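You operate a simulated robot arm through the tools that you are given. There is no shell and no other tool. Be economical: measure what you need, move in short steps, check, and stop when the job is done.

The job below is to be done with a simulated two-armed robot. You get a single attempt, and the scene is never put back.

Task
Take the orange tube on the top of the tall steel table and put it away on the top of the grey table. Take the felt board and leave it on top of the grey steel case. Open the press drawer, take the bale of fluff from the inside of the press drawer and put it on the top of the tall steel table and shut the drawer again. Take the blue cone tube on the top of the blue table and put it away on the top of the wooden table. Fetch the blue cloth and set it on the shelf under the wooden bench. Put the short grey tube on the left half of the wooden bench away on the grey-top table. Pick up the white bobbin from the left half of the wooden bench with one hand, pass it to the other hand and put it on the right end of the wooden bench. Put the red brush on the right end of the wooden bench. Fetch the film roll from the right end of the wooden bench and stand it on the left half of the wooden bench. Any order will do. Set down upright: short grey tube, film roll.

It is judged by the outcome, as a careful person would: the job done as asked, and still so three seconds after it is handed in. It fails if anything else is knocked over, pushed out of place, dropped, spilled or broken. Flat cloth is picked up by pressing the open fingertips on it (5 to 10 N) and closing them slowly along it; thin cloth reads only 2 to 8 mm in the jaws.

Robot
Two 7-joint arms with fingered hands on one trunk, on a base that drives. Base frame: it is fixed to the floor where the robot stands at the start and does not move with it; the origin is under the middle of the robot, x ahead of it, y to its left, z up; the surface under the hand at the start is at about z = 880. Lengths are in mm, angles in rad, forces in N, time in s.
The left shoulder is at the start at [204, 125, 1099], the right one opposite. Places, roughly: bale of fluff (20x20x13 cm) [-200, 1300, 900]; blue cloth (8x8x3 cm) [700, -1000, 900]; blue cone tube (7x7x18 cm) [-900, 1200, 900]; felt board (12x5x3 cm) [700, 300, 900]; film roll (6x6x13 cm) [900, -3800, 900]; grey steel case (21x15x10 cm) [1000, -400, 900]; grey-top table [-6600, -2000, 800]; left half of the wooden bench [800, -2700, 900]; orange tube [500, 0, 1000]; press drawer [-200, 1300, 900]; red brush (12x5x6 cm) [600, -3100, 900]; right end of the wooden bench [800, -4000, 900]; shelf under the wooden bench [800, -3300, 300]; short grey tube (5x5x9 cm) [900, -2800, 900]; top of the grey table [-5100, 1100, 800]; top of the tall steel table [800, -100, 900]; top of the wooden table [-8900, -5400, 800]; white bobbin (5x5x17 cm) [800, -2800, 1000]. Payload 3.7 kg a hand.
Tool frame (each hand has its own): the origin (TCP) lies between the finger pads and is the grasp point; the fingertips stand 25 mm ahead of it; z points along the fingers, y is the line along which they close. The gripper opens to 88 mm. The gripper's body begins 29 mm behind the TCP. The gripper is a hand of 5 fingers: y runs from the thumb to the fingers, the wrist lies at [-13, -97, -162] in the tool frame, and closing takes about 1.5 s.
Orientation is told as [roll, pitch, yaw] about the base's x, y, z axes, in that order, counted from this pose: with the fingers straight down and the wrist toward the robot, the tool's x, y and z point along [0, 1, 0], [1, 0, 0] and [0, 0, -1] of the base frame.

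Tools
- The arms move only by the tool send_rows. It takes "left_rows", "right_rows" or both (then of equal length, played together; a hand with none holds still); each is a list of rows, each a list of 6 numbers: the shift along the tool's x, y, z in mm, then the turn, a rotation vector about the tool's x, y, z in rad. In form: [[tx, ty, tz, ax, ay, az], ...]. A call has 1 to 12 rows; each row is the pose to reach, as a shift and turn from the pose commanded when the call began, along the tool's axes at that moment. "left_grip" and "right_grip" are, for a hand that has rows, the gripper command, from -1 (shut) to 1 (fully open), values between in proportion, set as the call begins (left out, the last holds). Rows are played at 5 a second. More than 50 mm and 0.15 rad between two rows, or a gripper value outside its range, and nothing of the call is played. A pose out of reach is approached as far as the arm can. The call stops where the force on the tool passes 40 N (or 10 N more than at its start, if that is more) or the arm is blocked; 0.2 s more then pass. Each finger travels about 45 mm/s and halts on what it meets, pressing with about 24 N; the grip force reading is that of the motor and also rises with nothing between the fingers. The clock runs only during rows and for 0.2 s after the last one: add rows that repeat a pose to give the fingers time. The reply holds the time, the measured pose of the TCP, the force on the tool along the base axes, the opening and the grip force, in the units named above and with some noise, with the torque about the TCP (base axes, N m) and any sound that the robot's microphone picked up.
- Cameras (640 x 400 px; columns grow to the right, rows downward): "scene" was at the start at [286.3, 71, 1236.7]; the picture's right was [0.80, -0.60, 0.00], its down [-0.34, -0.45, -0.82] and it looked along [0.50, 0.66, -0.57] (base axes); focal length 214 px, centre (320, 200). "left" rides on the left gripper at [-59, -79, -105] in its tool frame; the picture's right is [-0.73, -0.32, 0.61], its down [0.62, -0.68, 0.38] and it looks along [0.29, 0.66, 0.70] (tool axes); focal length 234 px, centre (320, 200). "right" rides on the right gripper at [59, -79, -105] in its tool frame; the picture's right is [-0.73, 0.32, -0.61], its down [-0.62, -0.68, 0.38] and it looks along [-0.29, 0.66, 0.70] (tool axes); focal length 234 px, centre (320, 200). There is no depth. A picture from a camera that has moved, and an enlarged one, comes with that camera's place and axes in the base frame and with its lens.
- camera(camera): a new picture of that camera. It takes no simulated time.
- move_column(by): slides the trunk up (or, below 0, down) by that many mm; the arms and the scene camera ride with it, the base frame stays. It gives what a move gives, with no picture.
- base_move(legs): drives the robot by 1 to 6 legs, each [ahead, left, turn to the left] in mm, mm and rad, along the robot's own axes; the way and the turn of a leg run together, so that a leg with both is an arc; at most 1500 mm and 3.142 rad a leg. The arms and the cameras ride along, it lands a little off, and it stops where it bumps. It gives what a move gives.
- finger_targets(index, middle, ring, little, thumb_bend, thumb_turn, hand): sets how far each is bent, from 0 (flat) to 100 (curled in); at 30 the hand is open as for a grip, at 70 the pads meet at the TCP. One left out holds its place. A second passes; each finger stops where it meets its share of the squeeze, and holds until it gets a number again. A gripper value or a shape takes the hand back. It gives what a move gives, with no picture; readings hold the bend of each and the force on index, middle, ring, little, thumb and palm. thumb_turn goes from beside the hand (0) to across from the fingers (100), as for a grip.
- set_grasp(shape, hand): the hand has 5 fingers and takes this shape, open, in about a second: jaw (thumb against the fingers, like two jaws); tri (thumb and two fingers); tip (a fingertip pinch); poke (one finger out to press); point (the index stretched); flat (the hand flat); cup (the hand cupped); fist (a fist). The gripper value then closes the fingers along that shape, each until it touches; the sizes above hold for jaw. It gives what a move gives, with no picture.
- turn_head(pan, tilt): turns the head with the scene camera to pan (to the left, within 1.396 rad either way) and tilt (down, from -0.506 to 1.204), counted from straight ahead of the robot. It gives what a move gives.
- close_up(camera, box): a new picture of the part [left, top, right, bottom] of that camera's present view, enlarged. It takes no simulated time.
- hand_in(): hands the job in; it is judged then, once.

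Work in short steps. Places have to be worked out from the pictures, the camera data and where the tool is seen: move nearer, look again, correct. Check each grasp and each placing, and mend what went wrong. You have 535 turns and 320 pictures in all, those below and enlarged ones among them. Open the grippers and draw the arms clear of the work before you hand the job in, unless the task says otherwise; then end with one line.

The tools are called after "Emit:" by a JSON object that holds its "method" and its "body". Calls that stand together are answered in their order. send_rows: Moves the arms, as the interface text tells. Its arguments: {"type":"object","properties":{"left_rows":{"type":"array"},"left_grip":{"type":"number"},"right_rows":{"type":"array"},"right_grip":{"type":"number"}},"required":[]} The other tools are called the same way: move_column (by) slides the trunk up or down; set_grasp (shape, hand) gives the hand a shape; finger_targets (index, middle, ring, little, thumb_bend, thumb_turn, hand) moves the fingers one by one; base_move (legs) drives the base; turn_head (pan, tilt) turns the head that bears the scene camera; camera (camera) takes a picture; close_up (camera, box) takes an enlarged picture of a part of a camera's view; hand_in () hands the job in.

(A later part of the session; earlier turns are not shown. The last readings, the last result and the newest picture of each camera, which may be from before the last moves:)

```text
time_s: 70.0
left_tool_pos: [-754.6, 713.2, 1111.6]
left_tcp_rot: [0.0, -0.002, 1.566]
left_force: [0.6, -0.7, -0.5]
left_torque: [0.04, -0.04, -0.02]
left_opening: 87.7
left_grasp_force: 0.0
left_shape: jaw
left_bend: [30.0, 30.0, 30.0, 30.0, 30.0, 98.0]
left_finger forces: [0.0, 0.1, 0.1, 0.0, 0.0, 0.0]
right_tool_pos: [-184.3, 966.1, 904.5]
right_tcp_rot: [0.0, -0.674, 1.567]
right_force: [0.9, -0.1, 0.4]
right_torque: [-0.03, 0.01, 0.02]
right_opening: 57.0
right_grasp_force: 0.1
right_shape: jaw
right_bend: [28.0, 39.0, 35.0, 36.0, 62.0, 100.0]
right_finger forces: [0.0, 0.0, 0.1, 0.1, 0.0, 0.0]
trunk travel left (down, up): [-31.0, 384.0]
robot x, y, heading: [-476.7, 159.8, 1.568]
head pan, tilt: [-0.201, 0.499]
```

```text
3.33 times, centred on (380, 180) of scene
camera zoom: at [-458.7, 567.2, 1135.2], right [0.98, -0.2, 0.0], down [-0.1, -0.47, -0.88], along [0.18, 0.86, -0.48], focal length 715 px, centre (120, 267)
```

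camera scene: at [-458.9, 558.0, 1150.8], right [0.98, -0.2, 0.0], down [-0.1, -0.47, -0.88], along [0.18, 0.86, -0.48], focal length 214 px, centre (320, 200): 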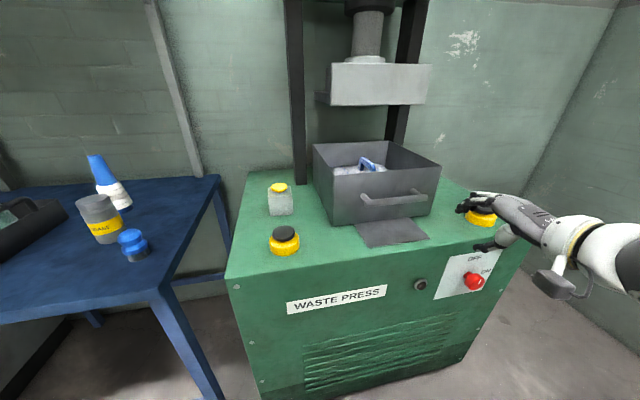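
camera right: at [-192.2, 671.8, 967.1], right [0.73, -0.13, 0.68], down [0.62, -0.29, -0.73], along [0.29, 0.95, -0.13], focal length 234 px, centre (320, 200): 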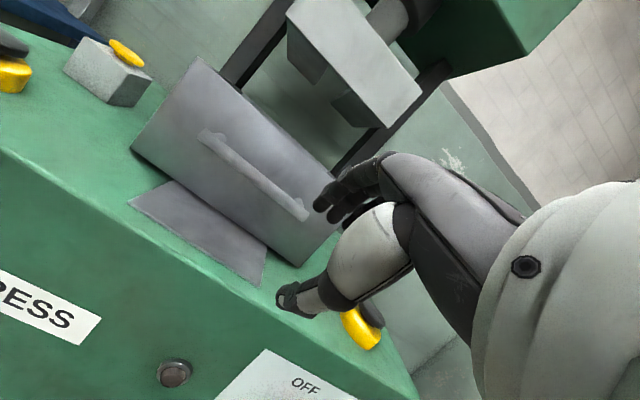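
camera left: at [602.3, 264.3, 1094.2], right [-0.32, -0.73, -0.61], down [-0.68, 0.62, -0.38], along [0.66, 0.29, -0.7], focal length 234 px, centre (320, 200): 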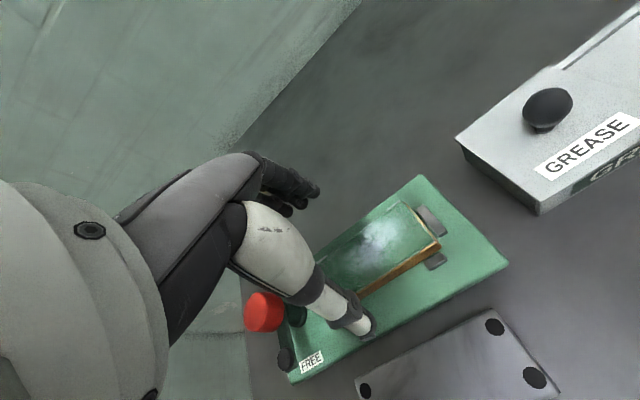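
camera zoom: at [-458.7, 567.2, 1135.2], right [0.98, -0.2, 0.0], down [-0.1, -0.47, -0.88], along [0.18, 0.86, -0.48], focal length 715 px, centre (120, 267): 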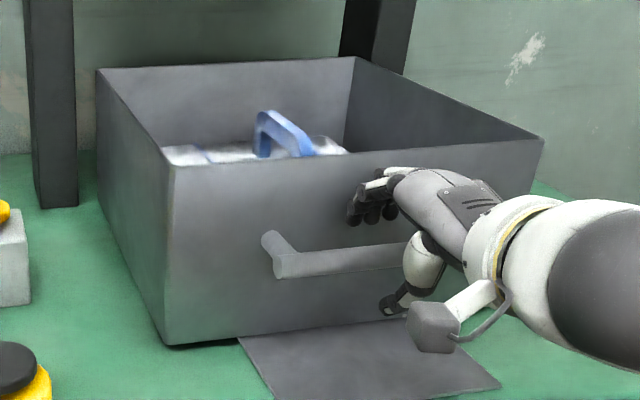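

Emit:
{"method": "send_rows", "body": {"right_rows": [[0, 2, 6, 0, 0, 0], [0, 4, 10, 0, 0, 0], [0, 4, 10, 0, 0, 0]]}}

Emit:
{"method": "send_rows", "body": {"right_rows": [[0, 0, 0, 0, 0, 0], [0, 0, 0, 0, 0, 0], [0, 0, 0, 0, 0, 0], [0, 0, 0, 0, 0, 0], [0, 0, 0, 0, 0, 0], [0, 0, 0, 0, 0, 0], [0, 0, 0, 0, 0, 0]], "right_grip": -1}}

Emit:
{"method": "close_up", "body": {"camera": "scene", "box": [300, 120, 460, 240]}}

```text
time_s: 70.8
left_tool_pos: [-754.7, 713.5, 1111.3]
left_tcp_rot: [0.0, -0.001, 1.566]
left_force: [0.3, 0.4, 0.8]
left_torque: [0.02, 0.01, 0.01]
left_opening: 87.7
left_grasp_force: 0.0
left_shape: jaw
left_bend: [30.0, 30.0, 30.0, 30.0, 30.0, 98.0]
left_finger forces: [0.1, 0.1, 0.0, 0.0, 0.1, 0.0]
right_tool_pos: [-184.1, 977.6, 898.6]
right_tcp_rot: [0.002, -0.666, 1.571]
right_force: [0.0, -1.3, -0.4]
right_torque: [0.02, 0.01, 0.0]
right_opening: 56.7
right_grasp_force: 0.0
right_shape: jaw
right_bend: [28.0, 39.0, 35.0, 36.0, 62.0, 100.0]
right_finger forces: [0.1, 1.1, 0.1, 0.1, 0.1, 0.1]
trunk travel left (down, up): [-31.0, 384.0]
robot x, y, heading: [-481.6, 162.0, 1.565]
head pan, tilt: [-0.201, 0.499]
```

```text
time_s: 72.4
left_tool_pos: [-754.0, 714.3, 1109.9]
left_tcp_rot: [0.001, 0.0, 1.565]
left_force: [-0.4, 0.0, -0.3]
left_torque: [0.01, 0.01, -0.01]
left_opening: 87.9
left_grasp_force: 0.1
left_shape: jaw
left_bend: [30.0, 30.0, 30.0, 30.0, 30.0, 98.0]
left_finger forces: [0.0, 0.0, 0.0, 0.1, 0.0, 0.0]
right_tool_pos: [-182.8, 977.3, 896.4]
right_tcp_rot: [0.001, -0.666, 1.569]
right_force: [0.0, -1.8, -4.4]
right_torque: [-0.04, 0.03, 0.03]
right_opening: 1.3
right_grasp_force: 24.0
right_shape: jaw
right_bend: [70.0, 53.0, 66.0, 56.0, 51.0, 100.0]
right_finger forces: [25.6, 0.0, 3.2, 1.7, 33.7, 0.0]
trunk travel left (down, up): [-31.0, 384.0]
robot x, y, heading: [-483.2, 160.9, 1.564]
head pan, tilt: [-0.201, 0.499]
```

```text
3.33 times, centred on (380, 180) of scene
camera zoom: at [-458.6, 568.6, 1134.5], right [0.98, -0.2, 0.0], down [-0.1, -0.47, -0.88], along [0.18, 0.86, -0.48], focal length 715 px, centre (120, 267)
```

zoom: 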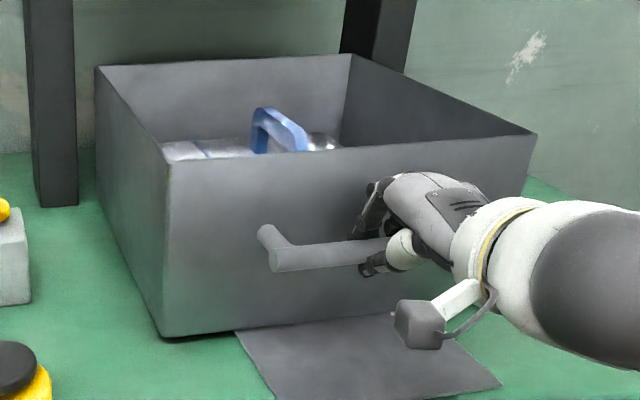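

The fingers wrap the bar. I pull 110 mm by arm, watching for sideways slip.

Emit:
{"method": "send_rows", "body": {"right_rows": [[0, -12, -9, 0, 0, 0], [0, -24, -19, 0, 0, 0], [0, -36, -28, 0, 0, 0], [0, -48, -38, 0, 0, 0], [0, -60, -47, 0, 0, 0]]}}

Emit:
{"method": "camera", "body": {"camera": "scene"}}

```text
time_s: 73.6
left_tool_pos: [-754.3, 716.3, 1107.7]
left_tcp_rot: [0.003, 0.004, 1.566]
left_force: [-0.8, 0.5, -0.1]
left_torque: [0.02, 0.0, -0.01]
left_opening: 87.7
left_grasp_force: 0.1
left_shape: jaw
left_bend: [30.0, 30.0, 30.0, 30.0, 30.0, 98.0]
left_finger forces: [0.0, 0.0, 0.0, 0.1, 0.0, 0.0]
right_tool_pos: [-182.2, 903.1, 902.7]
right_tcp_rot: [0.002, -0.644, 1.57]
right_force: [-6.0, -0.5, -37.5]
right_torque: [-0.18, -0.01, 0.05]
right_opening: 0.7
right_grasp_force: 24.4
right_shape: jaw
right_bend: [70.0, 53.0, 68.0, 71.0, 43.0, 100.0]
right_finger forces: [16.7, 0.1, 2.4, 0.7, 39.5, 0.0]
right hand out of reach, approached as far as the arm can: row 1, 2, 3, 4, 5
trunk travel left (down, up): [-31.0, 384.0]
robot x, y, heading: [-478.4, 164.7, 1.566]
head pan, tilt: [-0.201, 0.499]
```

```text
268 pictures are left
camera scene: at [-458.0, 571.8, 1132.9], right [0.98, -0.2, 0.0], down [-0.1, -0.47, -0.88], along [0.18, 0.86, -0.48], focal length 214 px, centre (320, 200)
```

scene: 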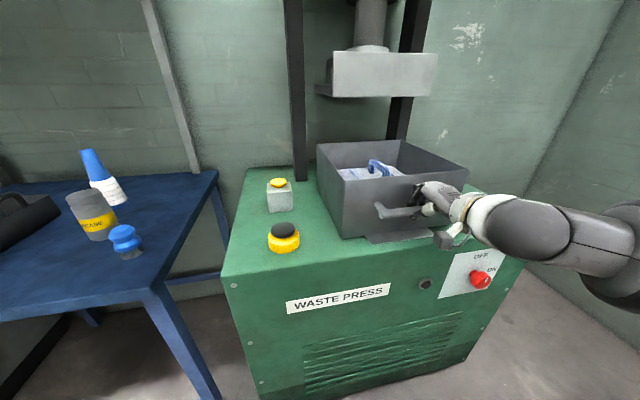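

The drawer is out about 155 mm. Force is building up vertically, so I release, lift off, and look at the bale's strap.

Emit:
{"method": "send_rows", "body": {"right_rows": [[0, 0, 0, 0, 0, 0], [0, 0, 0, 0, 0, 0], [0, 0, 0, 0, 0, 0], [0, 0, 0, 0, 0, 0], [0, 15, -15, 0, 0, 0], [0, 25, -50, 0, 0, 0], [0, 35, -85, 0, 0, 0]], "right_grip": 0.4}}

Emit:
{"method": "camera", "body": {"camera": "right"}}

Emit:
{"method": "close_up", "body": {"camera": "scene", "box": [290, 40, 490, 260]}}

```text
time_s: 75.2
left_tool_pos: [-754.5, 713.5, 1111.7]
left_tcp_rot: [0.002, -0.002, 1.565]
left_force: [0.0, 0.7, 0.3]
left_torque: [-0.03, -0.02, 0.0]
left_opening: 87.6
left_grasp_force: 0.0
left_shape: jaw
left_bend: [30.0, 30.0, 30.0, 30.0, 30.0, 98.0]
left_finger forces: [0.0, 0.0, 0.1, 0.1, 0.0, 0.1]
right_tool_pos: [-181.7, 878.4, 1000.8]
right_tcp_rot: [0.001, -0.671, 1.569]
right_force: [0.9, 0.1, -0.8]
right_torque: [-0.02, -0.02, 0.01]
right_opening: 61.4
right_grasp_force: 0.1
right_shape: jaw
right_bend: [27.0, 37.0, 34.0, 35.0, 58.0, 99.0]
right_finger forces: [0.1, 0.0, 0.0, 0.1, 0.1, 0.1]
trunk travel left (down, up): [-31.0, 384.0]
robot x, y, heading: [-479.4, 159.4, 1.567]
head pan, tilt: [-0.201, 0.499]
```

```text
267 pictures are left
camera right: at [-240.7, 751.8, 1032.9], right [0.73, -0.12, 0.68], down [0.62, -0.3, -0.72], along [0.29, 0.95, -0.14], focal length 234 px, centre (320, 200)
```

right: 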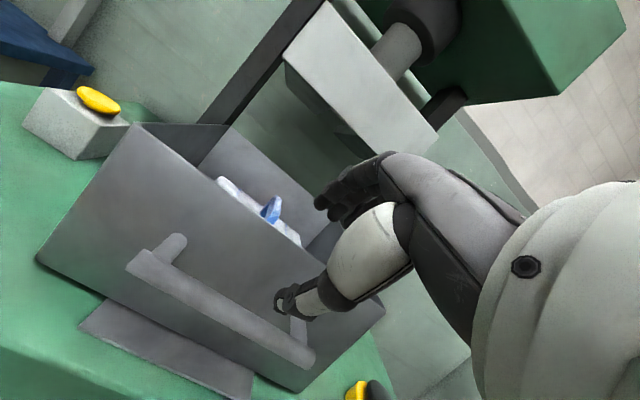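

```text
1.82 times, centred on (390, 150) of scene
camera zoom: at [-458.9, 567.8, 1134.9], right [0.98, -0.2, 0.0], down [-0.1, -0.47, -0.88], along [0.18, 0.86, -0.48], focal length 390 px, centre (193, 291)
```

zoom: 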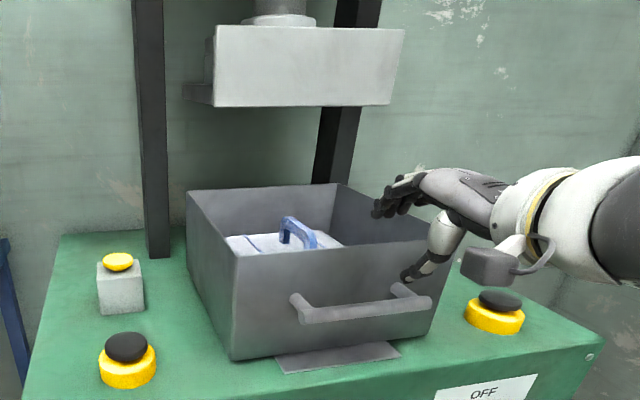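

The strap is at about (−184, 1095, 922), still right under the ram plate's front edge (y ≈ 1096, z ≈ 1098). I regrip the bar and pull further, this time with the base.

Emit:
{"method": "send_rows", "body": {"right_rows": [[0, -10, 35, 0, 0, 0], [0, -20, 70, 0, 0, 0], [0, -35, 87, 0, 0, 0]]}}

Emit:
{"method": "send_rows", "body": {"right_rows": [[0, 0, 0, 0, 0, 0], [0, 0, 0, 0, 0, 0], [0, 0, 0, 0, 0, 0], [0, 0, 0, 0, 0, 0], [0, 0, 0, 0, 0, 0], [0, 0, 0, 0, 0, 0], [0, 0, 0, 0, 0, 0]], "right_grip": -1}}

Emit:
{"method": "close_up", "body": {"camera": "scene", "box": [290, 120, 490, 260]}}

```text
time_s: 76.0
left_tool_pos: [-755.3, 713.6, 1109.5]
left_tcp_rot: [0.0, -0.001, 1.565]
left_force: [-0.3, -0.5, 0.3]
left_torque: [0.0, -0.03, 0.02]
left_opening: 87.6
left_grasp_force: 0.0
left_shape: jaw
left_bend: [30.0, 30.0, 30.0, 30.0, 30.0, 98.0]
left_finger forces: [0.0, 0.0, 0.0, 0.0, 0.0, 0.0]
right_tool_pos: [-182.3, 905.1, 920.3]
right_tcp_rot: [0.003, -0.671, 1.579]
right_force: [0.9, 0.9, 1.1]
right_torque: [-0.01, 0.03, -0.02]
right_opening: 61.5
right_grasp_force: 0.1
right_shape: jaw
right_bend: [28.0, 37.0, 34.0, 35.0, 58.0, 99.0]
right_finger forces: [0.0, 0.0, 0.0, 0.0, 0.0, 0.0]
right hand out of reach, approached as far as the arm can: row 3
trunk travel left (down, up): [-31.0, 384.0]
robot x, y, heading: [-477.7, 163.2, 1.565]
head pan, tilt: [-0.201, 0.499]
```

```text
time_s: 77.6
left_tool_pos: [-754.7, 713.2, 1110.6]
left_tcp_rot: [0.0, 0.0, 1.564]
left_force: [-1.3, -0.6, 0.6]
left_torque: [-0.01, 0.02, 0.0]
left_opening: 87.7
left_grasp_force: 0.0
left_shape: jaw
left_bend: [30.0, 30.0, 30.0, 30.0, 30.0, 98.0]
left_finger forces: [0.0, 0.0, 0.0, 0.0, 0.0, 0.1]
right_tool_pos: [-184.8, 904.1, 921.3]
right_tcp_rot: [0.003, -0.67, 1.578]
right_force: [0.4, -1.4, 5.0]
right_torque: [-0.01, -0.05, 0.08]
right_opening: 6.4
right_grasp_force: 24.2
right_shape: jaw
right_bend: [70.0, 70.0, 70.0, 70.0, 75.0, 100.0]
right_finger forces: [9.4, 5.5, 3.2, 0.0, 16.2, 0.0]
trunk travel left (down, up): [-31.0, 384.0]
robot x, y, heading: [-477.8, 162.4, 1.566]
head pan, tilt: [-0.201, 0.499]
```

```text
2.86 times, centred on (390, 190) of scene
camera zoom: at [-458.9, 567.6, 1135.0], right [0.98, -0.2, 0.0], down [-0.1, -0.47, -0.88], along [0.18, 0.86, -0.48], focal length 613 px, centre (120, 229)
```

zoom: 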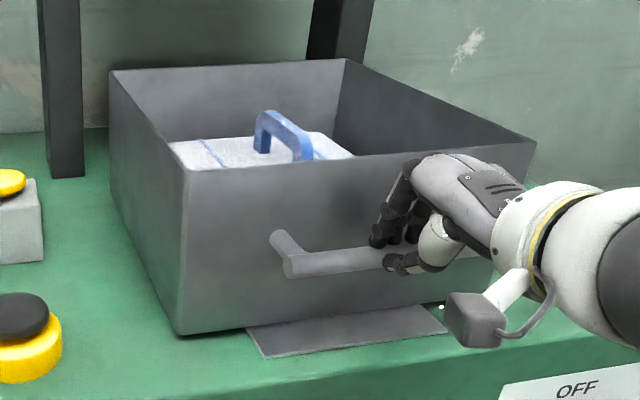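

The grip is a bit high on the bar. I open, lower the trunk 16 mm, and regrip.

Emit:
{"method": "send_rows", "body": {"right_rows": [[0, 0, 0, 0, 0, 0], [0, 0, 0, 0, 0, 0], [0, 0, 0, 0, 0, 0], [0, 0, 0, 0, 0, 0]], "right_grip": 0.4}}

Emit:
{"method": "move_column", "body": {"by": -18}}

Emit:
{"method": "send_rows", "body": {"right_rows": [[0, 4, 3, 0, 0, 0], [0, 6, 6, 0, 0, 0], [0, 6, 6, 0, 0, 0]]}}

Emit:
{"method": "send_rows", "body": {"right_rows": [[0, 0, 0, 0, 0, 0], [0, 0, 0, 0, 0, 0], [0, 0, 0, 0, 0, 0], [0, 0, 0, 0, 0, 0], [0, 0, 0, 0, 0, 0], [0, 0, 0, 0, 0, 0], [0, 0, 0, 0, 0, 0]], "right_grip": -1}}

Emit:
{"method": "close_up", "body": {"camera": "scene", "box": [290, 120, 490, 260]}}

```text
time_s: 78.6
left_tool_pos: [-754.3, 713.0, 1110.3]
left_tcp_rot: [0.0, 0.0, 1.567]
left_force: [0.1, -0.3, -1.0]
left_torque: [-0.01, 0.0, 0.01]
left_opening: 87.6
left_grasp_force: 0.1
left_shape: jaw
left_bend: [30.0, 30.0, 30.0, 30.0, 30.0, 98.0]
left_finger forces: [0.0, 0.1, 0.0, 0.0, 0.1, 0.0]
right_tool_pos: [-183.2, 904.3, 919.4]
right_tcp_rot: [0.001, -0.67, 1.579]
right_force: [-0.4, -0.2, -0.3]
right_torque: [0.01, -0.02, -0.03]
right_opening: 61.8
right_grasp_force: 0.0
right_shape: jaw
right_bend: [28.0, 37.0, 34.0, 35.0, 58.0, 99.0]
right_finger forces: [0.0, 0.1, 0.0, 0.0, 0.1, 0.0]
trunk travel left (down, up): [-31.0, 384.0]
robot x, y, heading: [-477.8, 161.0, 1.563]
head pan, tilt: [-0.201, 0.499]
```

```text
time_s: 79.2
left_tool_pos: [-755.5, 713.4, 1093.5]
left_tcp_rot: [0.001, -0.002, 1.563]
left_force: [-0.2, 0.0, -0.4]
left_torque: [-0.01, -0.01, -0.02]
left_opening: 87.9
left_grasp_force: 0.1
left_shape: jaw
left_bend: [30.0, 30.0, 30.0, 30.0, 30.0, 98.0]
left_finger forces: [0.0, 0.0, 0.0, 0.0, 0.1, 0.0]
right_tool_pos: [-185.1, 904.8, 903.7]
right_tcp_rot: [0.001, -0.672, 1.57]
right_force: [0.1, 0.5, -0.4]
right_torque: [0.01, -0.01, 0.0]
right_opening: 61.5
right_grasp_force: 0.1
right_shape: jaw
right_bend: [28.0, 37.0, 34.0, 35.0, 58.0, 99.0]
right_finger forces: [0.0, 0.0, 0.1, 0.0, 0.0, 0.0]
trunk travel left (down, up): [-13.0, 402.0]
robot x, y, heading: [-476.8, 161.2, 1.566]
head pan, tilt: [-0.201, 0.499]
```

```text
time_s: 80.0
left_tool_pos: [-754.9, 713.1, 1091.6]
left_tcp_rot: [0.0, 0.001, 1.566]
left_force: [-1.2, -0.2, -0.2]
left_torque: [-0.02, -0.02, 0.0]
left_opening: 87.6
left_grasp_force: 0.1
left_shape: jaw
left_bend: [30.0, 30.0, 30.0, 30.0, 30.0, 98.0]
left_finger forces: [0.1, 0.0, 0.0, 0.1, 0.0, 0.0]
right_tool_pos: [-186.1, 912.9, 901.5]
right_tcp_rot: [0.002, -0.672, 1.57]
right_force: [0.4, 0.8, -0.8]
right_torque: [0.04, -0.01, -0.03]
right_opening: 61.5
right_grasp_force: 0.0
right_shape: jaw
right_bend: [28.0, 37.0, 34.0, 35.0, 58.0, 99.0]
right_finger forces: [0.0, 0.0, 0.0, 0.1, 0.1, 0.0]
trunk travel left (down, up): [-13.0, 402.0]
robot x, y, heading: [-480.8, 163.4, 1.568]
head pan, tilt: [-0.201, 0.499]
```

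```text
time_s: 81.6
left_tool_pos: [-754.8, 713.6, 1091.3]
left_tcp_rot: [0.001, 0.0, 1.566]
left_force: [-0.4, -0.2, -0.4]
left_torque: [-0.02, 0.01, 0.0]
left_opening: 87.8
left_grasp_force: 0.0
left_shape: jaw
left_bend: [30.0, 30.0, 30.0, 30.0, 30.0, 98.0]
left_finger forces: [0.1, 0.0, 0.0, 0.1, 0.0, 0.1]
right_tool_pos: [-184.5, 913.7, 900.5]
right_tcp_rot: [0.001, -0.667, 1.571]
right_force: [-0.9, 0.2, -7.7]
right_torque: [-0.01, -0.11, 0.08]
right_opening: 7.5
right_grasp_force: 24.3
right_shape: jaw
right_bend: [72.0, 71.0, 63.0, 60.0, 74.0, 100.0]
right_finger forces: [9.2, 3.5, 1.9, 2.0, 21.7, 0.0]
trunk travel left (down, up): [-13.0, 402.0]
robot x, y, heading: [-478.2, 158.6, 1.563]
head pan, tilt: [-0.201, 0.499]
```

```text
2.86 times, centred on (390, 190) of scene
camera zoom: at [-458.5, 579.7, 1114.7], right [0.98, -0.2, 0.0], down [-0.1, -0.47, -0.88], along [0.18, 0.86, -0.48], focal length 613 px, centre (120, 229)
```

zoom: 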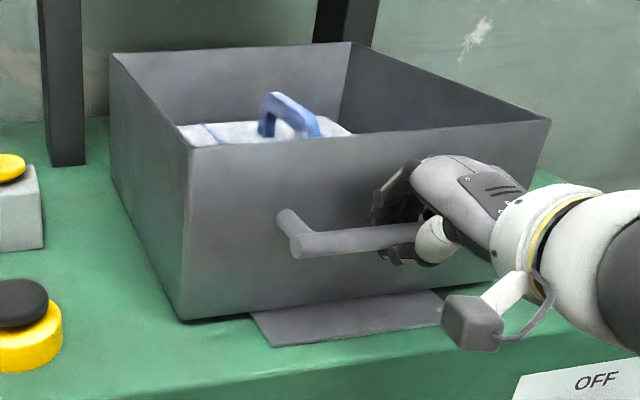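

Now it matches the first good grip (7.5 mm, same force pattern). I pull by backing the base 90 mm.

Emit:
{"method": "base_move", "body": {"legs": [[-90, 0, 0]]}}

Emit:
{"method": "close_up", "body": {"camera": "scene", "box": [270, 60, 510, 260]}}

```text
time_s: 82.7
left_tool_pos: [-755.0, 624.4, 1092.4]
left_tcp_rot: [0.001, 0.0, 1.565]
left_force: [-0.1, -1.1, 0.6]
left_torque: [0.01, -0.03, -0.01]
left_opening: 87.5
left_grasp_force: 0.1
left_shape: jaw
left_bend: [30.0, 30.0, 30.0, 30.0, 30.0, 98.0]
left_finger forces: [0.1, 0.0, 0.1, 0.0, 0.0, 0.0]
right_tool_pos: [-185.3, 824.2, 899.9]
right_tcp_rot: [0.003, -0.668, 1.569]
right_force: [-0.5, 1.1, -11.1]
right_torque: [-0.05, -0.09, 0.07]
right_opening: 7.7
right_grasp_force: 24.1
right_shape: jaw
right_bend: [72.0, 71.0, 66.0, 71.0, 75.0, 100.0]
right_finger forces: [9.8, 4.0, 2.1, 1.5, 22.3, 0.0]
trunk travel left (down, up): [-13.0, 402.0]
robot x, y, heading: [-478.4, 72.9, 1.57]
head pan, tilt: [-0.201, 0.499]
```

```text
2.00 times, centred on (390, 160) of scene
camera zoom: at [-458.7, 489.8, 1114.7], right [0.98, -0.21, 0.0], down [-0.1, -0.47, -0.88], along [0.18, 0.86, -0.48], focal length 429 px, centre (180, 280)
```

zoom: 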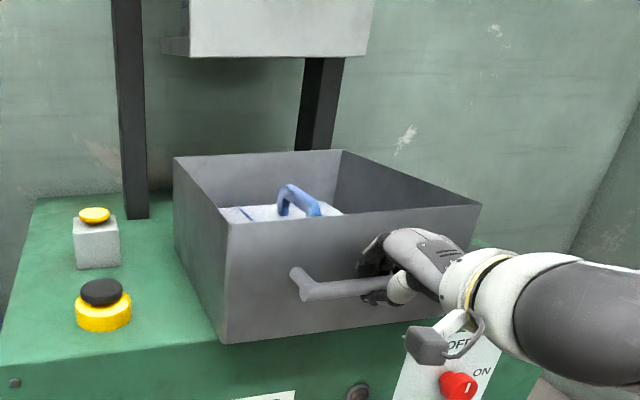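

The drawer is out 235 mm with most of it still on the bench; strap near y ≈ 1005. I release, lift clear, and raise the trunk for a look from above.

Emit:
{"method": "send_rows", "body": {"right_rows": [[0, 0, 0, 0, 0, 0], [0, 0, 0, 0, 0, 0], [0, 0, 0, 0, 0, 0], [0, 0, 0, 0, 0, 0], [0, 12, -15, 0, 0, 0], [0, 30, -50, 0, 0, 0], [0, 45, -90, 0, 0, 0]], "right_grip": 1}}

Emit:
{"method": "move_column", "body": {"by": 200}}

Emit:
{"method": "turn_head", "body": {"pan": -0.3, "tilt": 0.7}}

Emit:
{"method": "camera", "body": {"camera": "scene"}}

Emit:
{"method": "camera", "body": {"camera": "right"}}

```text
time_s: 84.3
left_tool_pos: [-755.5, 624.4, 1092.2]
left_tcp_rot: [-0.001, -0.002, 1.566]
left_force: [0.6, -0.3, 0.2]
left_torque: [-0.01, 0.02, 0.0]
left_opening: 87.8
left_grasp_force: 0.1
left_shape: jaw
left_bend: [30.0, 30.0, 30.0, 30.0, 30.0, 98.0]
left_finger forces: [0.1, 0.1, 0.0, 0.1, 0.1, 0.1]
right_tool_pos: [-184.7, 802.0, 1000.1]
right_tcp_rot: [0.002, -0.669, 1.568]
right_force: [0.5, 0.6, -0.4]
right_torque: [-0.01, 0.0, 0.05]
right_opening: 87.7
right_grasp_force: 0.1
right_shape: jaw
right_bend: [30.0, 30.0, 30.0, 30.0, 30.0, 98.0]
right_finger forces: [0.0, 0.0, 0.0, 0.0, 0.0, 0.0]
trunk travel left (down, up): [-13.0, 402.0]
robot x, y, heading: [-476.6, 69.2, 1.561]
head pan, tilt: [-0.201, 0.499]
```

```text
time_s: 86.5
left_tool_pos: [-755.5, 625.1, 1290.4]
left_tcp_rot: [0.0, 0.001, 1.564]
left_force: [0.2, 0.0, -0.2]
left_torque: [0.0, -0.04, -0.01]
left_opening: 87.8
left_grasp_force: 0.1
left_shape: jaw
left_bend: [30.0, 30.0, 30.0, 30.0, 30.0, 98.0]
left_finger forces: [0.1, 0.0, 0.1, 0.0, 0.1, 0.1]
right_tool_pos: [-186.8, 804.0, 1197.5]
right_tcp_rot: [0.002, -0.666, 1.568]
right_force: [-0.2, -0.2, -0.2]
right_torque: [-0.03, 0.03, -0.04]
right_opening: 87.7
right_grasp_force: 0.0
right_shape: jaw
right_bend: [30.0, 30.0, 30.0, 30.0, 30.0, 98.0]
right_finger forces: [0.1, 0.0, 0.0, 0.0, 0.0, 0.0]
trunk travel left (down, up): [-213.0, 202.0]
robot x, y, heading: [-480.8, 75.0, 1.567]
head pan, tilt: [-0.201, 0.499]
```

```text
time_s: 87.2
left_tool_pos: [-755.5, 623.2, 1293.1]
left_tcp_rot: [0.0, -0.001, 1.563]
left_force: [-0.1, -0.8, 0.4]
left_torque: [0.02, 0.0, -0.01]
left_opening: 87.9
left_grasp_force: 0.0
left_shape: jaw
left_bend: [30.0, 30.0, 30.0, 30.0, 30.0, 98.0]
left_finger forces: [0.1, 0.0, 0.0, 0.0, 0.0, 0.0]
right_tool_pos: [-186.0, 802.1, 1200.4]
right_tcp_rot: [0.002, -0.672, 1.568]
right_force: [0.5, 0.9, 0.6]
right_torque: [0.0, 0.0, -0.04]
right_opening: 87.7
right_grasp_force: 0.2
right_shape: jaw
right_bend: [30.0, 30.0, 30.0, 30.0, 30.0, 98.0]
right_finger forces: [0.0, 0.0, 0.1, 0.0, 0.1, 0.0]
trunk travel left (down, up): [-213.0, 202.0]
robot x, y, heading: [-480.1, 71.1, 1.566]
head pan, tilt: [-0.3, 0.7]
```

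```text
262 pictures are left
camera scene: at [-453.4, 290.8, 1327.7], right [0.95, -0.3, 0.0], down [-0.19, -0.61, -0.77], along [0.23, 0.73, -0.64], focal length 214 px, centre (320, 200)
```

scene: 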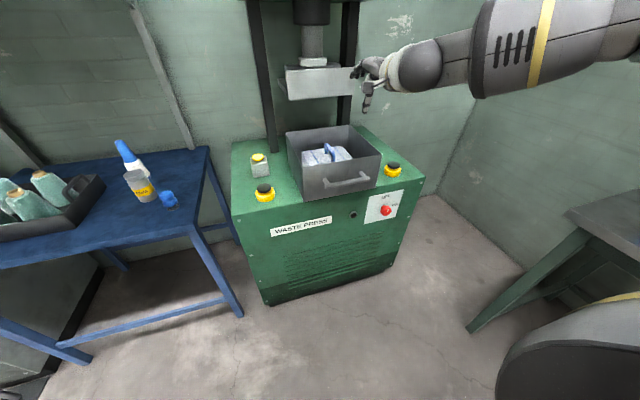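

```text
261 pictures are left
camera right: at [-244.9, 676.3, 1232.5], right [0.73, -0.12, 0.68], down [0.62, -0.3, -0.72], along [0.29, 0.95, -0.14], focal length 234 px, centre (320, 200)
```

right: 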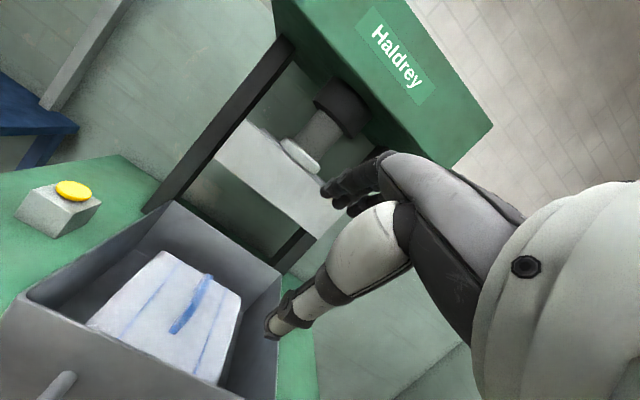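

The bale is now clear of the ram, its blue strap running front-to-back. I bring the right hand upright, pulled back a bit, before driving ahead.

Emit:
{"method": "send_rows", "body": {"right_rows": [[0, -15, -12, 0.134, 0, 0], [0, -30, -25, 0.268, 0, 0], [0, -45, -37, 0.402, 0, 0], [0, -62, -50, 0.536, 0, 0], [0, -62, -50, 0.67, 0, 0]]}}

Emit:
{"method": "send_rows", "body": {"right_rows": [[0, 0, 0, 0, 0, -0.14], [0, 0, 0, 0, 0, -0.28], [0, 0, 0, 0, 0, -0.42], [0, 0, 0, 0, 0, -0.56], [0, 0, 0, 0, 0, -0.7], [0, 0, 0, 0, 0, -0.84], [0, 0, 0, 0, 0, -0.98], [0, 0, 0, 0, 0, -1.12], [0, 0, 0, 0, 0, -1.26], [0, 0, 0, 0, 0, -1.4], [0, 0, 0, 0, 0, -1.54]]}}

```text
time_s: 88.4
left_tool_pos: [-756.2, 624.3, 1291.1]
left_tcp_rot: [0.001, 0.002, 1.567]
left_force: [0.6, -0.6, 0.8]
left_torque: [-0.04, -0.01, -0.03]
left_opening: 87.8
left_grasp_force: 0.0
left_shape: jaw
left_bend: [30.0, 30.0, 30.0, 30.0, 30.0, 98.0]
left_finger forces: [0.0, 0.0, 0.0, 0.0, 0.1, 0.0]
right_tool_pos: [-188.1, 724.3, 1199.5]
right_tcp_rot: [0.001, 0.004, 1.571]
right_force: [-0.3, 0.2, -0.4]
right_torque: [0.0, -0.01, 0.02]
right_opening: 87.4
right_grasp_force: 0.1
right_shape: jaw
right_bend: [30.0, 30.0, 30.0, 30.0, 30.0, 98.0]
right_finger forces: [0.0, 0.1, 0.0, 0.1, 0.1, 0.0]
trunk travel left (down, up): [-213.0, 202.0]
robot x, y, heading: [-478.5, 73.1, 1.566]
head pan, tilt: [-0.3, 0.7]
```

```text
time_s: 90.8
left_tool_pos: [-756.5, 623.7, 1292.8]
left_tcp_rot: [0.0, 0.0, 1.565]
left_force: [-0.4, -0.3, 0.2]
left_torque: [-0.02, -0.01, -0.03]
left_opening: 87.6
left_grasp_force: 0.0
left_shape: jaw
left_bend: [30.0, 30.0, 30.0, 30.0, 30.0, 98.0]
left_finger forces: [0.0, 0.0, 0.0, 0.0, 0.0, 0.0]
right_tool_pos: [-446.3, 469.9, 1240.0]
right_tcp_rot: [-0.003, 0.017, 3.048]
right_force: [0.1, 0.1, 0.1]
right_torque: [0.0, 0.0, -0.01]
right_opening: 87.6
right_grasp_force: 0.1
right_shape: jaw
right_bend: [30.0, 30.0, 30.0, 30.0, 30.0, 98.0]
right_finger forces: [0.0, 0.0, 0.0, 0.0, 0.1, 0.0]
right hand out of reach, approached as far as the arm can: row 3, 4, 5, 6, 7, 8, 9, 10, 11
trunk travel left (down, up): [-213.0, 202.0]
robot x, y, heading: [-477.8, 70.7, 1.566]
head pan, tilt: [-0.3, 0.7]
```

The hand turned to the needed yaw, but only near the middle. I test how far ahead it can reach in this orientation.

Emit:
{"method": "send_rows", "body": {"right_rows": [[-45, 0, 0, 0, 0, 0], [-90, 0, 0, 0, 0, 0], [-135, 0, 0, 0, 0, 0], [-180, 0, 0, 0, 0, 0], [-225, 0, 0, 0, 0, 0], [-270, 0, 0, 0, 0, 0]]}}

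```text
time_s: 92.2
left_tool_pos: [-755.7, 623.1, 1291.8]
left_tcp_rot: [-0.001, 0.001, 1.564]
left_force: [-0.4, 0.5, -0.2]
left_torque: [0.02, -0.02, -0.01]
left_opening: 87.7
left_grasp_force: 0.1
left_shape: jaw
left_bend: [30.0, 30.0, 30.0, 30.0, 30.0, 98.0]
left_finger forces: [0.0, 0.0, 0.1, 0.0, 0.1, 0.0]
right_tool_pos: [-474.7, 495.1, 1253.3]
right_tcp_rot: [-0.006, 0.017, 3.042]
right_force: [0.1, 0.1, 0.5]
right_torque: [-0.01, 0.02, -0.01]
right_opening: 87.7
right_grasp_force: 0.0
right_shape: jaw
right_bend: [30.0, 30.0, 30.0, 30.0, 30.0, 98.0]
right_finger forces: [0.0, 0.1, 0.0, 0.1, 0.0, 0.1]
right hand out of reach, approached as far as the arm can: row 1, 2, 3, 4, 5, 6
trunk travel left (down, up): [-213.0, 202.0]
robot x, y, heading: [-479.3, 73.1, 1.565]
head pan, tilt: [-0.3, 0.7]
```

Not feasible. I return to neutral yaw and test the other direction.

Emit:
{"method": "send_rows", "body": {"right_rows": [[0, 0, 0, 0, 0, 0.14], [0, -10, 0, 0, 0, 0.28], [0, -20, 0, 0, 0, 0.42], [0, -40, 0, 0, 0, 0.56], [0, -60, 0, 0, 0, 0.7], [0, -80, 0, 0, 0, 0.84], [-30, -100, 0, 0, 0, 0.98], [-60, -130, 0, 0, 0, 1.12], [-90, -160, 0, 0, 0, 1.26], [-120, -190, 0, 0, 0, 1.4], [-150, -220, 0, 0, 0, 1.48]]}}

Emit:
{"method": "send_rows", "body": {"right_rows": [[0, 0, 0, 0, 0, 0.14], [0, 0, 0, 0, 0, 0.28], [0, 0, 0, 0, 0, 0.42], [0, 0, 0, 0, 0, 0.56], [0, 0, 0, 0, 0, 0.7], [0, 0, 0, 0, 0, 0.84], [0, 0, 0, 0, 0, 0.98], [0, 0, 0, 0, 0, 1.12], [0, 0, 0, 0, 0, 1.26], [0, 0, 0, 0, 0, 1.4], [0, 0, 0, 0, 0, 1.54]]}}

```text
time_s: 94.6
left_tool_pos: [-753.8, 624.3, 1291.9]
left_tcp_rot: [0.001, 0.0, 1.565]
left_force: [-0.6, -0.3, -0.7]
left_torque: [-0.04, 0.0, -0.03]
left_opening: 88.0
left_grasp_force: 0.1
left_shape: jaw
left_bend: [30.0, 30.0, 30.0, 30.0, 30.0, 98.0]
left_finger forces: [0.0, 0.1, 0.0, 0.0, 0.1, 0.1]
right_tool_pos: [-238.5, 619.8, 1255.4]
right_tcp_rot: [-0.015, -0.001, 1.563]
right_force: [-0.3, 0.6, 0.0]
right_torque: [0.02, -0.03, 0.02]
right_opening: 87.5
right_grasp_force: 0.1
right_shape: jaw
right_bend: [30.0, 30.0, 30.0, 30.0, 30.0, 98.0]
right_finger forces: [0.1, 0.0, 0.0, 0.1, 0.1, 0.1]
trunk travel left (down, up): [-213.0, 202.0]
robot x, y, heading: [-475.9, 70.3, 1.566]
head pan, tilt: [-0.3, 0.7]
```

```text
time_s: 97.0
left_tool_pos: [-755.2, 624.9, 1291.2]
left_tcp_rot: [-0.001, 0.0, 1.565]
left_force: [-0.1, 0.1, -0.1]
left_torque: [0.02, 0.02, 0.02]
left_opening: 87.8
left_grasp_force: 0.0
left_shape: jaw
left_bend: [30.0, 30.0, 30.0, 30.0, 30.0, 98.0]
left_finger forces: [0.0, 0.0, 0.0, 0.0, 0.0, 0.0]
right_tool_pos: [-239.1, 620.9, 1255.6]
right_tcp_rot: [-0.001, -0.016, 0.022]
right_force: [-0.9, 1.1, -0.5]
right_torque: [-0.01, 0.0, 0.02]
right_opening: 87.8
right_grasp_force: 0.1
right_shape: jaw
right_bend: [30.0, 30.0, 30.0, 30.0, 30.0, 98.0]
right_finger forces: [0.0, 0.0, 0.1, 0.1, 0.1, 0.0]
trunk travel left (down, up): [-213.0, 202.0]
robot x, y, heading: [-480.6, 74.2, 1.567]
head pan, tilt: [-0.3, 0.7]
```

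Yaw to the right works fully; the hand now closes along x, across the strap. I drive ahead 240 mm and move above the strap.

Emit:
{"method": "base_move", "body": {"legs": [[240, 0, 0]]}}

Emit:
{"method": "send_rows", "body": {"right_rows": [[40, 15, 15, 0, 0, 0], [80, 30, 40, 0, 0, 0], [110, 45, 75, 0, 0, 0], [125, 55, 115, 0, 0, 0]]}}

Emit:
{"method": "camera", "body": {"camera": "right"}}

Emit:
{"method": "close_up", "body": {"camera": "scene", "box": [260, 60, 460, 260]}}

```text
time_s: 98.8
left_tool_pos: [-756.6, 858.9, 1294.4]
left_tcp_rot: [0.001, 0.001, 1.569]
left_force: [0.4, 0.4, 0.0]
left_torque: [-0.02, -0.03, 0.04]
left_opening: 87.8
left_grasp_force: 0.0
left_shape: jaw
left_bend: [30.0, 30.0, 30.0, 30.0, 30.0, 98.0]
left_finger forces: [0.0, 0.0, 0.1, 0.1, 0.1, 0.0]
right_tool_pos: [-239.9, 856.8, 1255.8]
right_tcp_rot: [0.001, -0.016, 0.03]
right_force: [0.7, -0.2, -0.1]
right_torque: [0.01, 0.0, -0.01]
right_opening: 87.9
right_grasp_force: 0.1
right_shape: jaw
right_bend: [30.0, 30.0, 30.0, 30.0, 30.0, 98.0]
right_finger forces: [0.0, 0.0, 0.0, 0.1, 0.0, 0.0]
trunk travel left (down, up): [-213.0, 202.0]
robot x, y, heading: [-479.9, 310.1, 1.57]
head pan, tilt: [-0.3, 0.7]
```

```text
time_s: 99.8
left_tool_pos: [-756.6, 859.9, 1292.4]
left_tcp_rot: [-0.001, 0.0, 1.567]
left_force: [0.9, 1.0, 0.2]
left_torque: [0.01, 0.02, 0.01]
left_opening: 87.7
left_grasp_force: 0.0
left_shape: jaw
left_bend: [30.0, 30.0, 30.0, 30.0, 30.0, 98.0]
left_finger forces: [0.0, 0.1, 0.0, 0.1, 0.0, 0.0]
right_tool_pos: [-184.5, 981.2, 1141.6]
right_tcp_rot: [0.001, -0.016, 0.029]
right_force: [0.0, 0.2, -0.8]
right_torque: [0.0, 0.03, 0.01]
right_opening: 88.0
right_grasp_force: 0.1
right_shape: jaw
right_bend: [30.0, 30.0, 30.0, 30.0, 30.0, 98.0]
right_finger forces: [0.0, 0.1, 0.1, 0.1, 0.1, 0.0]
trunk travel left (down, up): [-213.0, 202.0]
robot x, y, heading: [-478.7, 307.3, 1.568]
head pan, tilt: [-0.3, 0.7]
```

```text
260 pictures are left
camera right: at [-267.4, 1040.0, 1244.5], right [0.33, -0.72, 0.61], down [-0.66, -0.64, -0.39], along [0.68, -0.27, -0.69], focal length 234 px, centre (320, 200)
```

right: 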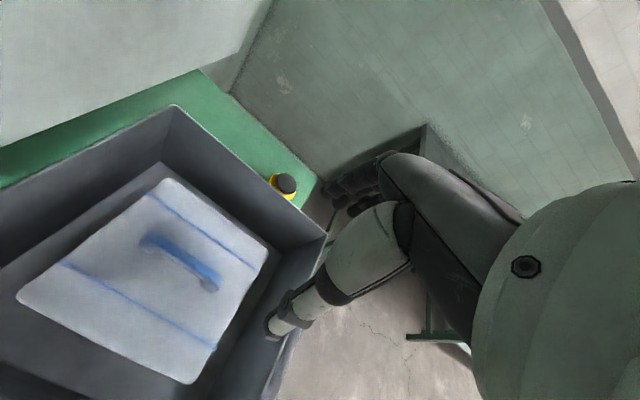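

```text
2.00 times, centred on (360, 160) of scene
camera zoom: at [-452.9, 528.0, 1327.4], right [0.95, -0.3, 0.0], down [-0.19, -0.62, -0.76], along [0.23, 0.73, -0.64], focal length 429 px, centre (240, 280)
```

zoom: 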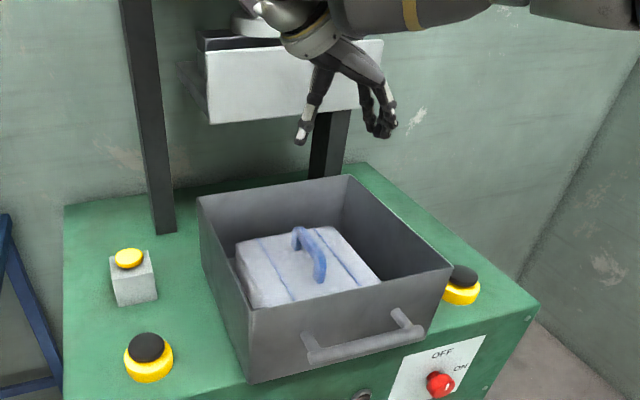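

Strap spans y ≈ 990–1080 at x ≈ −180, top z ≈ 925. I lower first in front, then close in under the plate edge, aiming at y ≈ 1010.

Emit:
{"method": "send_rows", "body": {"right_rows": [[-5, 2, 45, 0, 0, 0], [-5, 2, 90, 0, 0, 0], [0, 3, 135, 0, 0, 0], [15, 3, 160, 0, 0, 0], [30, 4, 180, 0, 0, 0]]}}

Emit:
{"method": "camera", "body": {"camera": "right"}}

Emit:
{"method": "close_up", "body": {"camera": "scene", "box": [300, 80, 460, 220]}}

```text
time_s: 101.0
left_tool_pos: [-755.6, 858.6, 1293.2]
left_tcp_rot: [-0.001, -0.001, 1.568]
left_force: [0.4, 0.5, -0.1]
left_torque: [0.01, 0.03, -0.01]
left_opening: 87.8
left_grasp_force: 0.0
left_shape: jaw
left_bend: [30.0, 30.0, 30.0, 30.0, 30.0, 98.0]
left_finger forces: [0.1, 0.0, 0.1, 0.1, 0.1, 0.1]
right_tool_pos: [-170.9, 997.9, 968.3]
right_tcp_rot: [0.003, -0.014, 0.03]
right_force: [-1.1, 1.0, 0.2]
right_torque: [-0.01, -0.02, 0.01]
right_opening: 87.8
right_grasp_force: 0.2
right_shape: jaw
right_bend: [30.0, 30.0, 30.0, 30.0, 30.0, 98.0]
right_finger forces: [0.0, 0.1, 0.1, 0.0, 0.0, 0.1]
right hand out of reach, approached as far as the arm can: row 5
trunk travel left (down, up): [-213.0, 202.0]
robot x, y, heading: [-473.4, 307.4, 1.566]
head pan, tilt: [-0.3, 0.7]
```

```text
258 pictures are left
camera right: at [-252.8, 1054.1, 1071.2], right [0.34, -0.72, 0.61], down [-0.66, -0.64, -0.4], along [0.68, -0.27, -0.69], focal length 234 px, centre (320, 200)
```

right: 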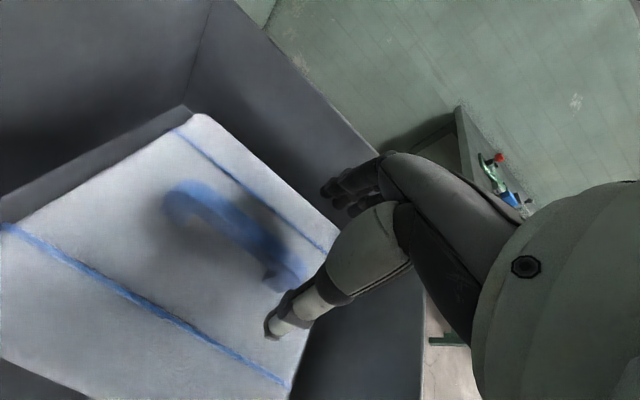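

```text
2.86 times, centred on (380, 150) of scene
camera zoom: at [-452.9, 526.7, 1327.8], right [0.95, -0.3, 0.0], down [-0.19, -0.61, -0.77], along [0.23, 0.73, -0.64], focal length 613 px, centre (149, 343)
```

zoom: 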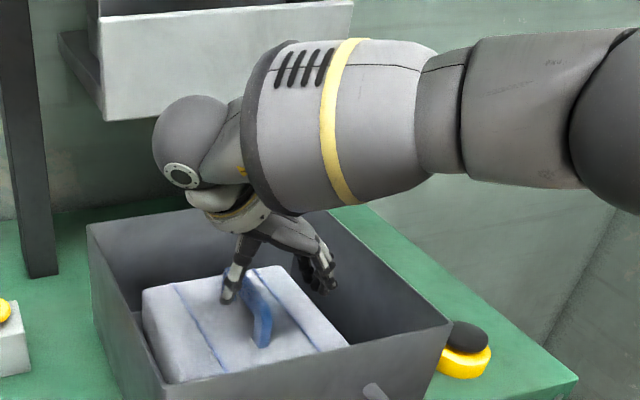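

The hand straddles the strap but is at its low limit; lowering the trunk 42 mm brings the fingers down around it.

Emit:
{"method": "move_column", "body": {"by": -42}}

Emit:
{"method": "close_up", "body": {"camera": "scene", "box": [300, 80, 460, 220]}}

Emit:
{"method": "camera", "body": {"camera": "right"}}

```text
time_s: 101.8
left_tool_pos: [-757.0, 855.8, 1251.7]
left_tcp_rot: [0.002, -0.005, 1.568]
left_force: [0.1, -0.4, 0.5]
left_torque: [-0.02, -0.02, 0.0]
left_opening: 87.8
left_grasp_force: 0.0
left_shape: jaw
left_bend: [30.0, 30.0, 30.0, 30.0, 30.0, 98.0]
left_finger forces: [0.0, 0.0, 0.0, 0.1, 0.1, 0.0]
right_tool_pos: [-169.9, 997.0, 927.9]
right_tcp_rot: [0.005, -0.015, 0.028]
right_force: [0.4, -0.2, 0.4]
right_torque: [0.03, 0.0, 0.0]
right_opening: 87.7
right_grasp_force: 0.0
right_shape: jaw
right_bend: [30.0, 30.0, 30.0, 30.0, 30.0, 98.0]
right_finger forces: [0.0, 0.1, 0.0, 0.0, 0.1, 0.0]
trunk travel left (down, up): [-171.0, 244.0]
robot x, y, heading: [-478.7, 308.1, 1.566]
head pan, tilt: [-0.3, 0.7]
```

```text
2.86 times, centred on (380, 150) of scene
camera zoom: at [-452.9, 570.5, 1282.4], right [0.95, -0.3, 0.0], down [-0.19, -0.61, -0.77], along [0.23, 0.73, -0.64], focal length 613 px, centre (149, 343)
```

zoom: 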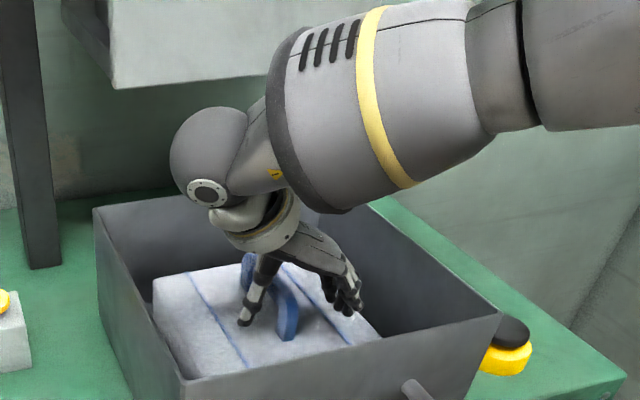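

```text
255 pictures are left
camera right: at [-252.7, 1053.2, 1031.9], right [0.33, -0.72, 0.61], down [-0.66, -0.64, -0.4], along [0.68, -0.27, -0.69], focal length 234 px, centre (320, 200)
```

right: 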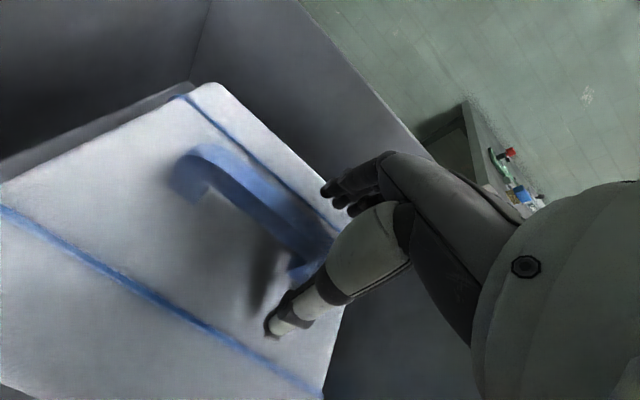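

The strap lies between thumb and fingers. I nudge forward and down, then close.

Emit:
{"method": "send_rows", "body": {"right_rows": [[8, -4, 3, 0, 0, 0], [14, -7, 8, 0, 0, 0]]}}

Emit:
{"method": "send_rows", "body": {"right_rows": [[0, 0, 0, 0, 0, 0], [0, 0, 0, 0, 0, 0], [0, 0, 0, 0, 0, 0], [0, 0, 0, 0, 0, 0], [0, 0, 0, 0, 0, 0], [0, 0, 0, 0, 0, 0], [0, 0, 0, 0, 0, 0], [0, 0, 0, 0, 0, 0]], "right_grip": -1}}

Emit:
{"method": "close_up", "body": {"camera": "scene", "box": [300, 80, 460, 220]}}

```text
time_s: 102.4
left_tool_pos: [-755.1, 859.3, 1250.3]
left_tcp_rot: [-0.001, 0.0, 1.567]
left_force: [-0.2, 0.3, -0.3]
left_torque: [0.02, -0.01, -0.04]
left_opening: 87.3
left_grasp_force: 0.0
left_shape: jaw
left_bend: [30.0, 30.0, 30.0, 30.0, 30.0, 98.0]
left_finger forces: [0.0, 0.0, 0.1, 0.0, 0.1, 0.0]
right_tool_pos: [-178.9, 1011.3, 919.0]
right_tcp_rot: [0.0, -0.019, 0.028]
right_force: [-0.4, 1.0, -0.4]
right_torque: [0.03, 0.03, 0.02]
right_opening: 87.8
right_grasp_force: 0.0
right_shape: jaw
right_bend: [30.0, 30.0, 30.0, 30.0, 30.0, 98.0]
right_finger forces: [0.0, 0.0, 0.0, 0.0, 0.0, 0.0]
trunk travel left (down, up): [-171.0, 244.0]
robot x, y, heading: [-477.0, 310.0, 1.568]
head pan, tilt: [-0.3, 0.7]
```

```text
time_s: 104.2
left_tool_pos: [-756.2, 857.6, 1251.1]
left_tcp_rot: [0.001, 0.001, 1.567]
left_force: [-0.5, 0.6, 0.5]
left_torque: [-0.01, 0.01, -0.01]
left_opening: 87.7
left_grasp_force: 0.0
left_shape: jaw
left_bend: [30.0, 30.0, 30.0, 30.0, 30.0, 98.0]
left_finger forces: [0.1, 0.1, 0.0, 0.0, 0.0, 0.1]
right_tool_pos: [-178.0, 1011.0, 917.9]
right_tcp_rot: [0.0, -0.016, 0.029]
right_force: [-1.7, 0.8, -0.2]
right_torque: [-0.03, -0.1, 0.06]
right_opening: 0.0
right_grasp_force: 24.0
right_shape: jaw
right_bend: [70.0, 70.0, 69.0, 70.0, 64.0, 100.0]
right_finger forces: [2.2, 0.0, 3.8, 0.1, 7.8, 0.0]
trunk travel left (down, up): [-171.0, 244.0]
robot x, y, heading: [-477.1, 307.9, 1.569]
head pan, tilt: [-0.3, 0.7]
```

```text
2.86 times, centred on (380, 150) of scene
camera zoom: at [-453.0, 572.9, 1281.5], right [0.95, -0.3, 0.0], down [-0.19, -0.61, -0.76], along [0.23, 0.73, -0.64], focal length 613 px, centre (149, 343)
```

zoom: 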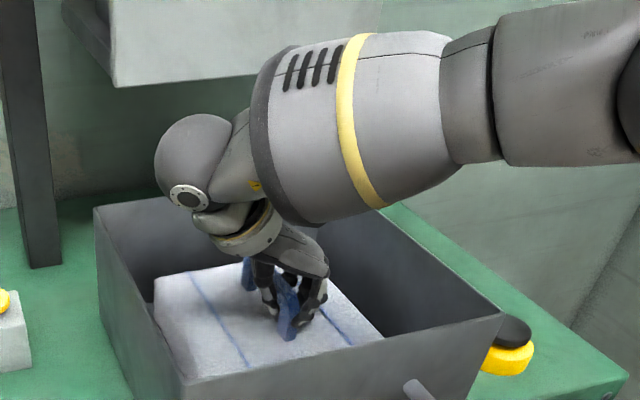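

The fingers met each other, hopefully under the strap's bar. I lift 25 mm to test.

Emit:
{"method": "send_rows", "body": {"right_rows": [[0, 0, -8, 0, 0, 0], [0, 0, -16, 0, 0, 0], [0, 0, -25, 0, 0, 0]]}}

Emit:
{"method": "close_up", "body": {"camera": "scene", "box": [300, 80, 460, 220]}}

```text
time_s: 105.0
left_tool_pos: [-756.2, 859.0, 1250.7]
left_tcp_rot: [0.0, 0.001, 1.568]
left_force: [-0.3, -0.2, -0.1]
left_torque: [0.0, -0.02, 0.0]
left_opening: 87.8
left_grasp_force: 0.1
left_shape: jaw
left_bend: [30.0, 30.0, 30.0, 30.0, 30.0, 98.0]
left_finger forces: [0.0, 0.0, 0.1, 0.1, 0.1, 0.1]
right_tool_pos: [-177.3, 1011.0, 941.4]
right_tcp_rot: [0.001, -0.017, 0.029]
right_force: [0.6, -0.4, -5.2]
right_torque: [-0.02, -0.04, 0.01]
right_opening: 0.2
right_grasp_force: 24.2
right_shape: jaw
right_bend: [70.0, 70.0, 70.0, 70.0, 65.0, 100.0]
right_finger forces: [5.6, 0.0, 1.6, 0.0, 6.9, 0.0]
trunk travel left (down, up): [-171.0, 244.0]
robot x, y, heading: [-480.6, 308.2, 1.567]
head pan, tilt: [-0.3, 0.7]
```

```text
2.86 times, centred on (380, 150) of scene
camera zoom: at [-452.8, 572.9, 1281.5], right [0.95, -0.3, 0.0], down [-0.19, -0.62, -0.76], along [0.23, 0.73, -0.64], focal length 613 px, centre (149, 343)
```

zoom: 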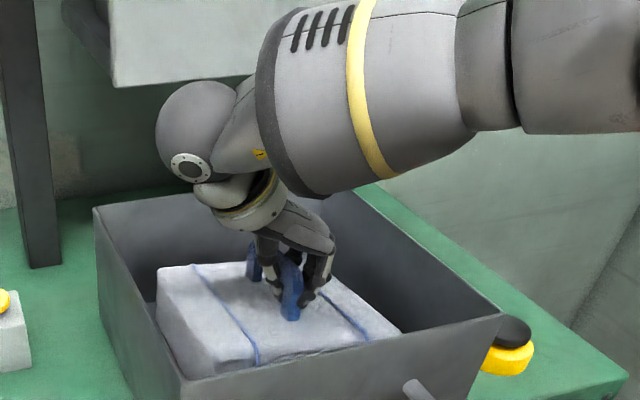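

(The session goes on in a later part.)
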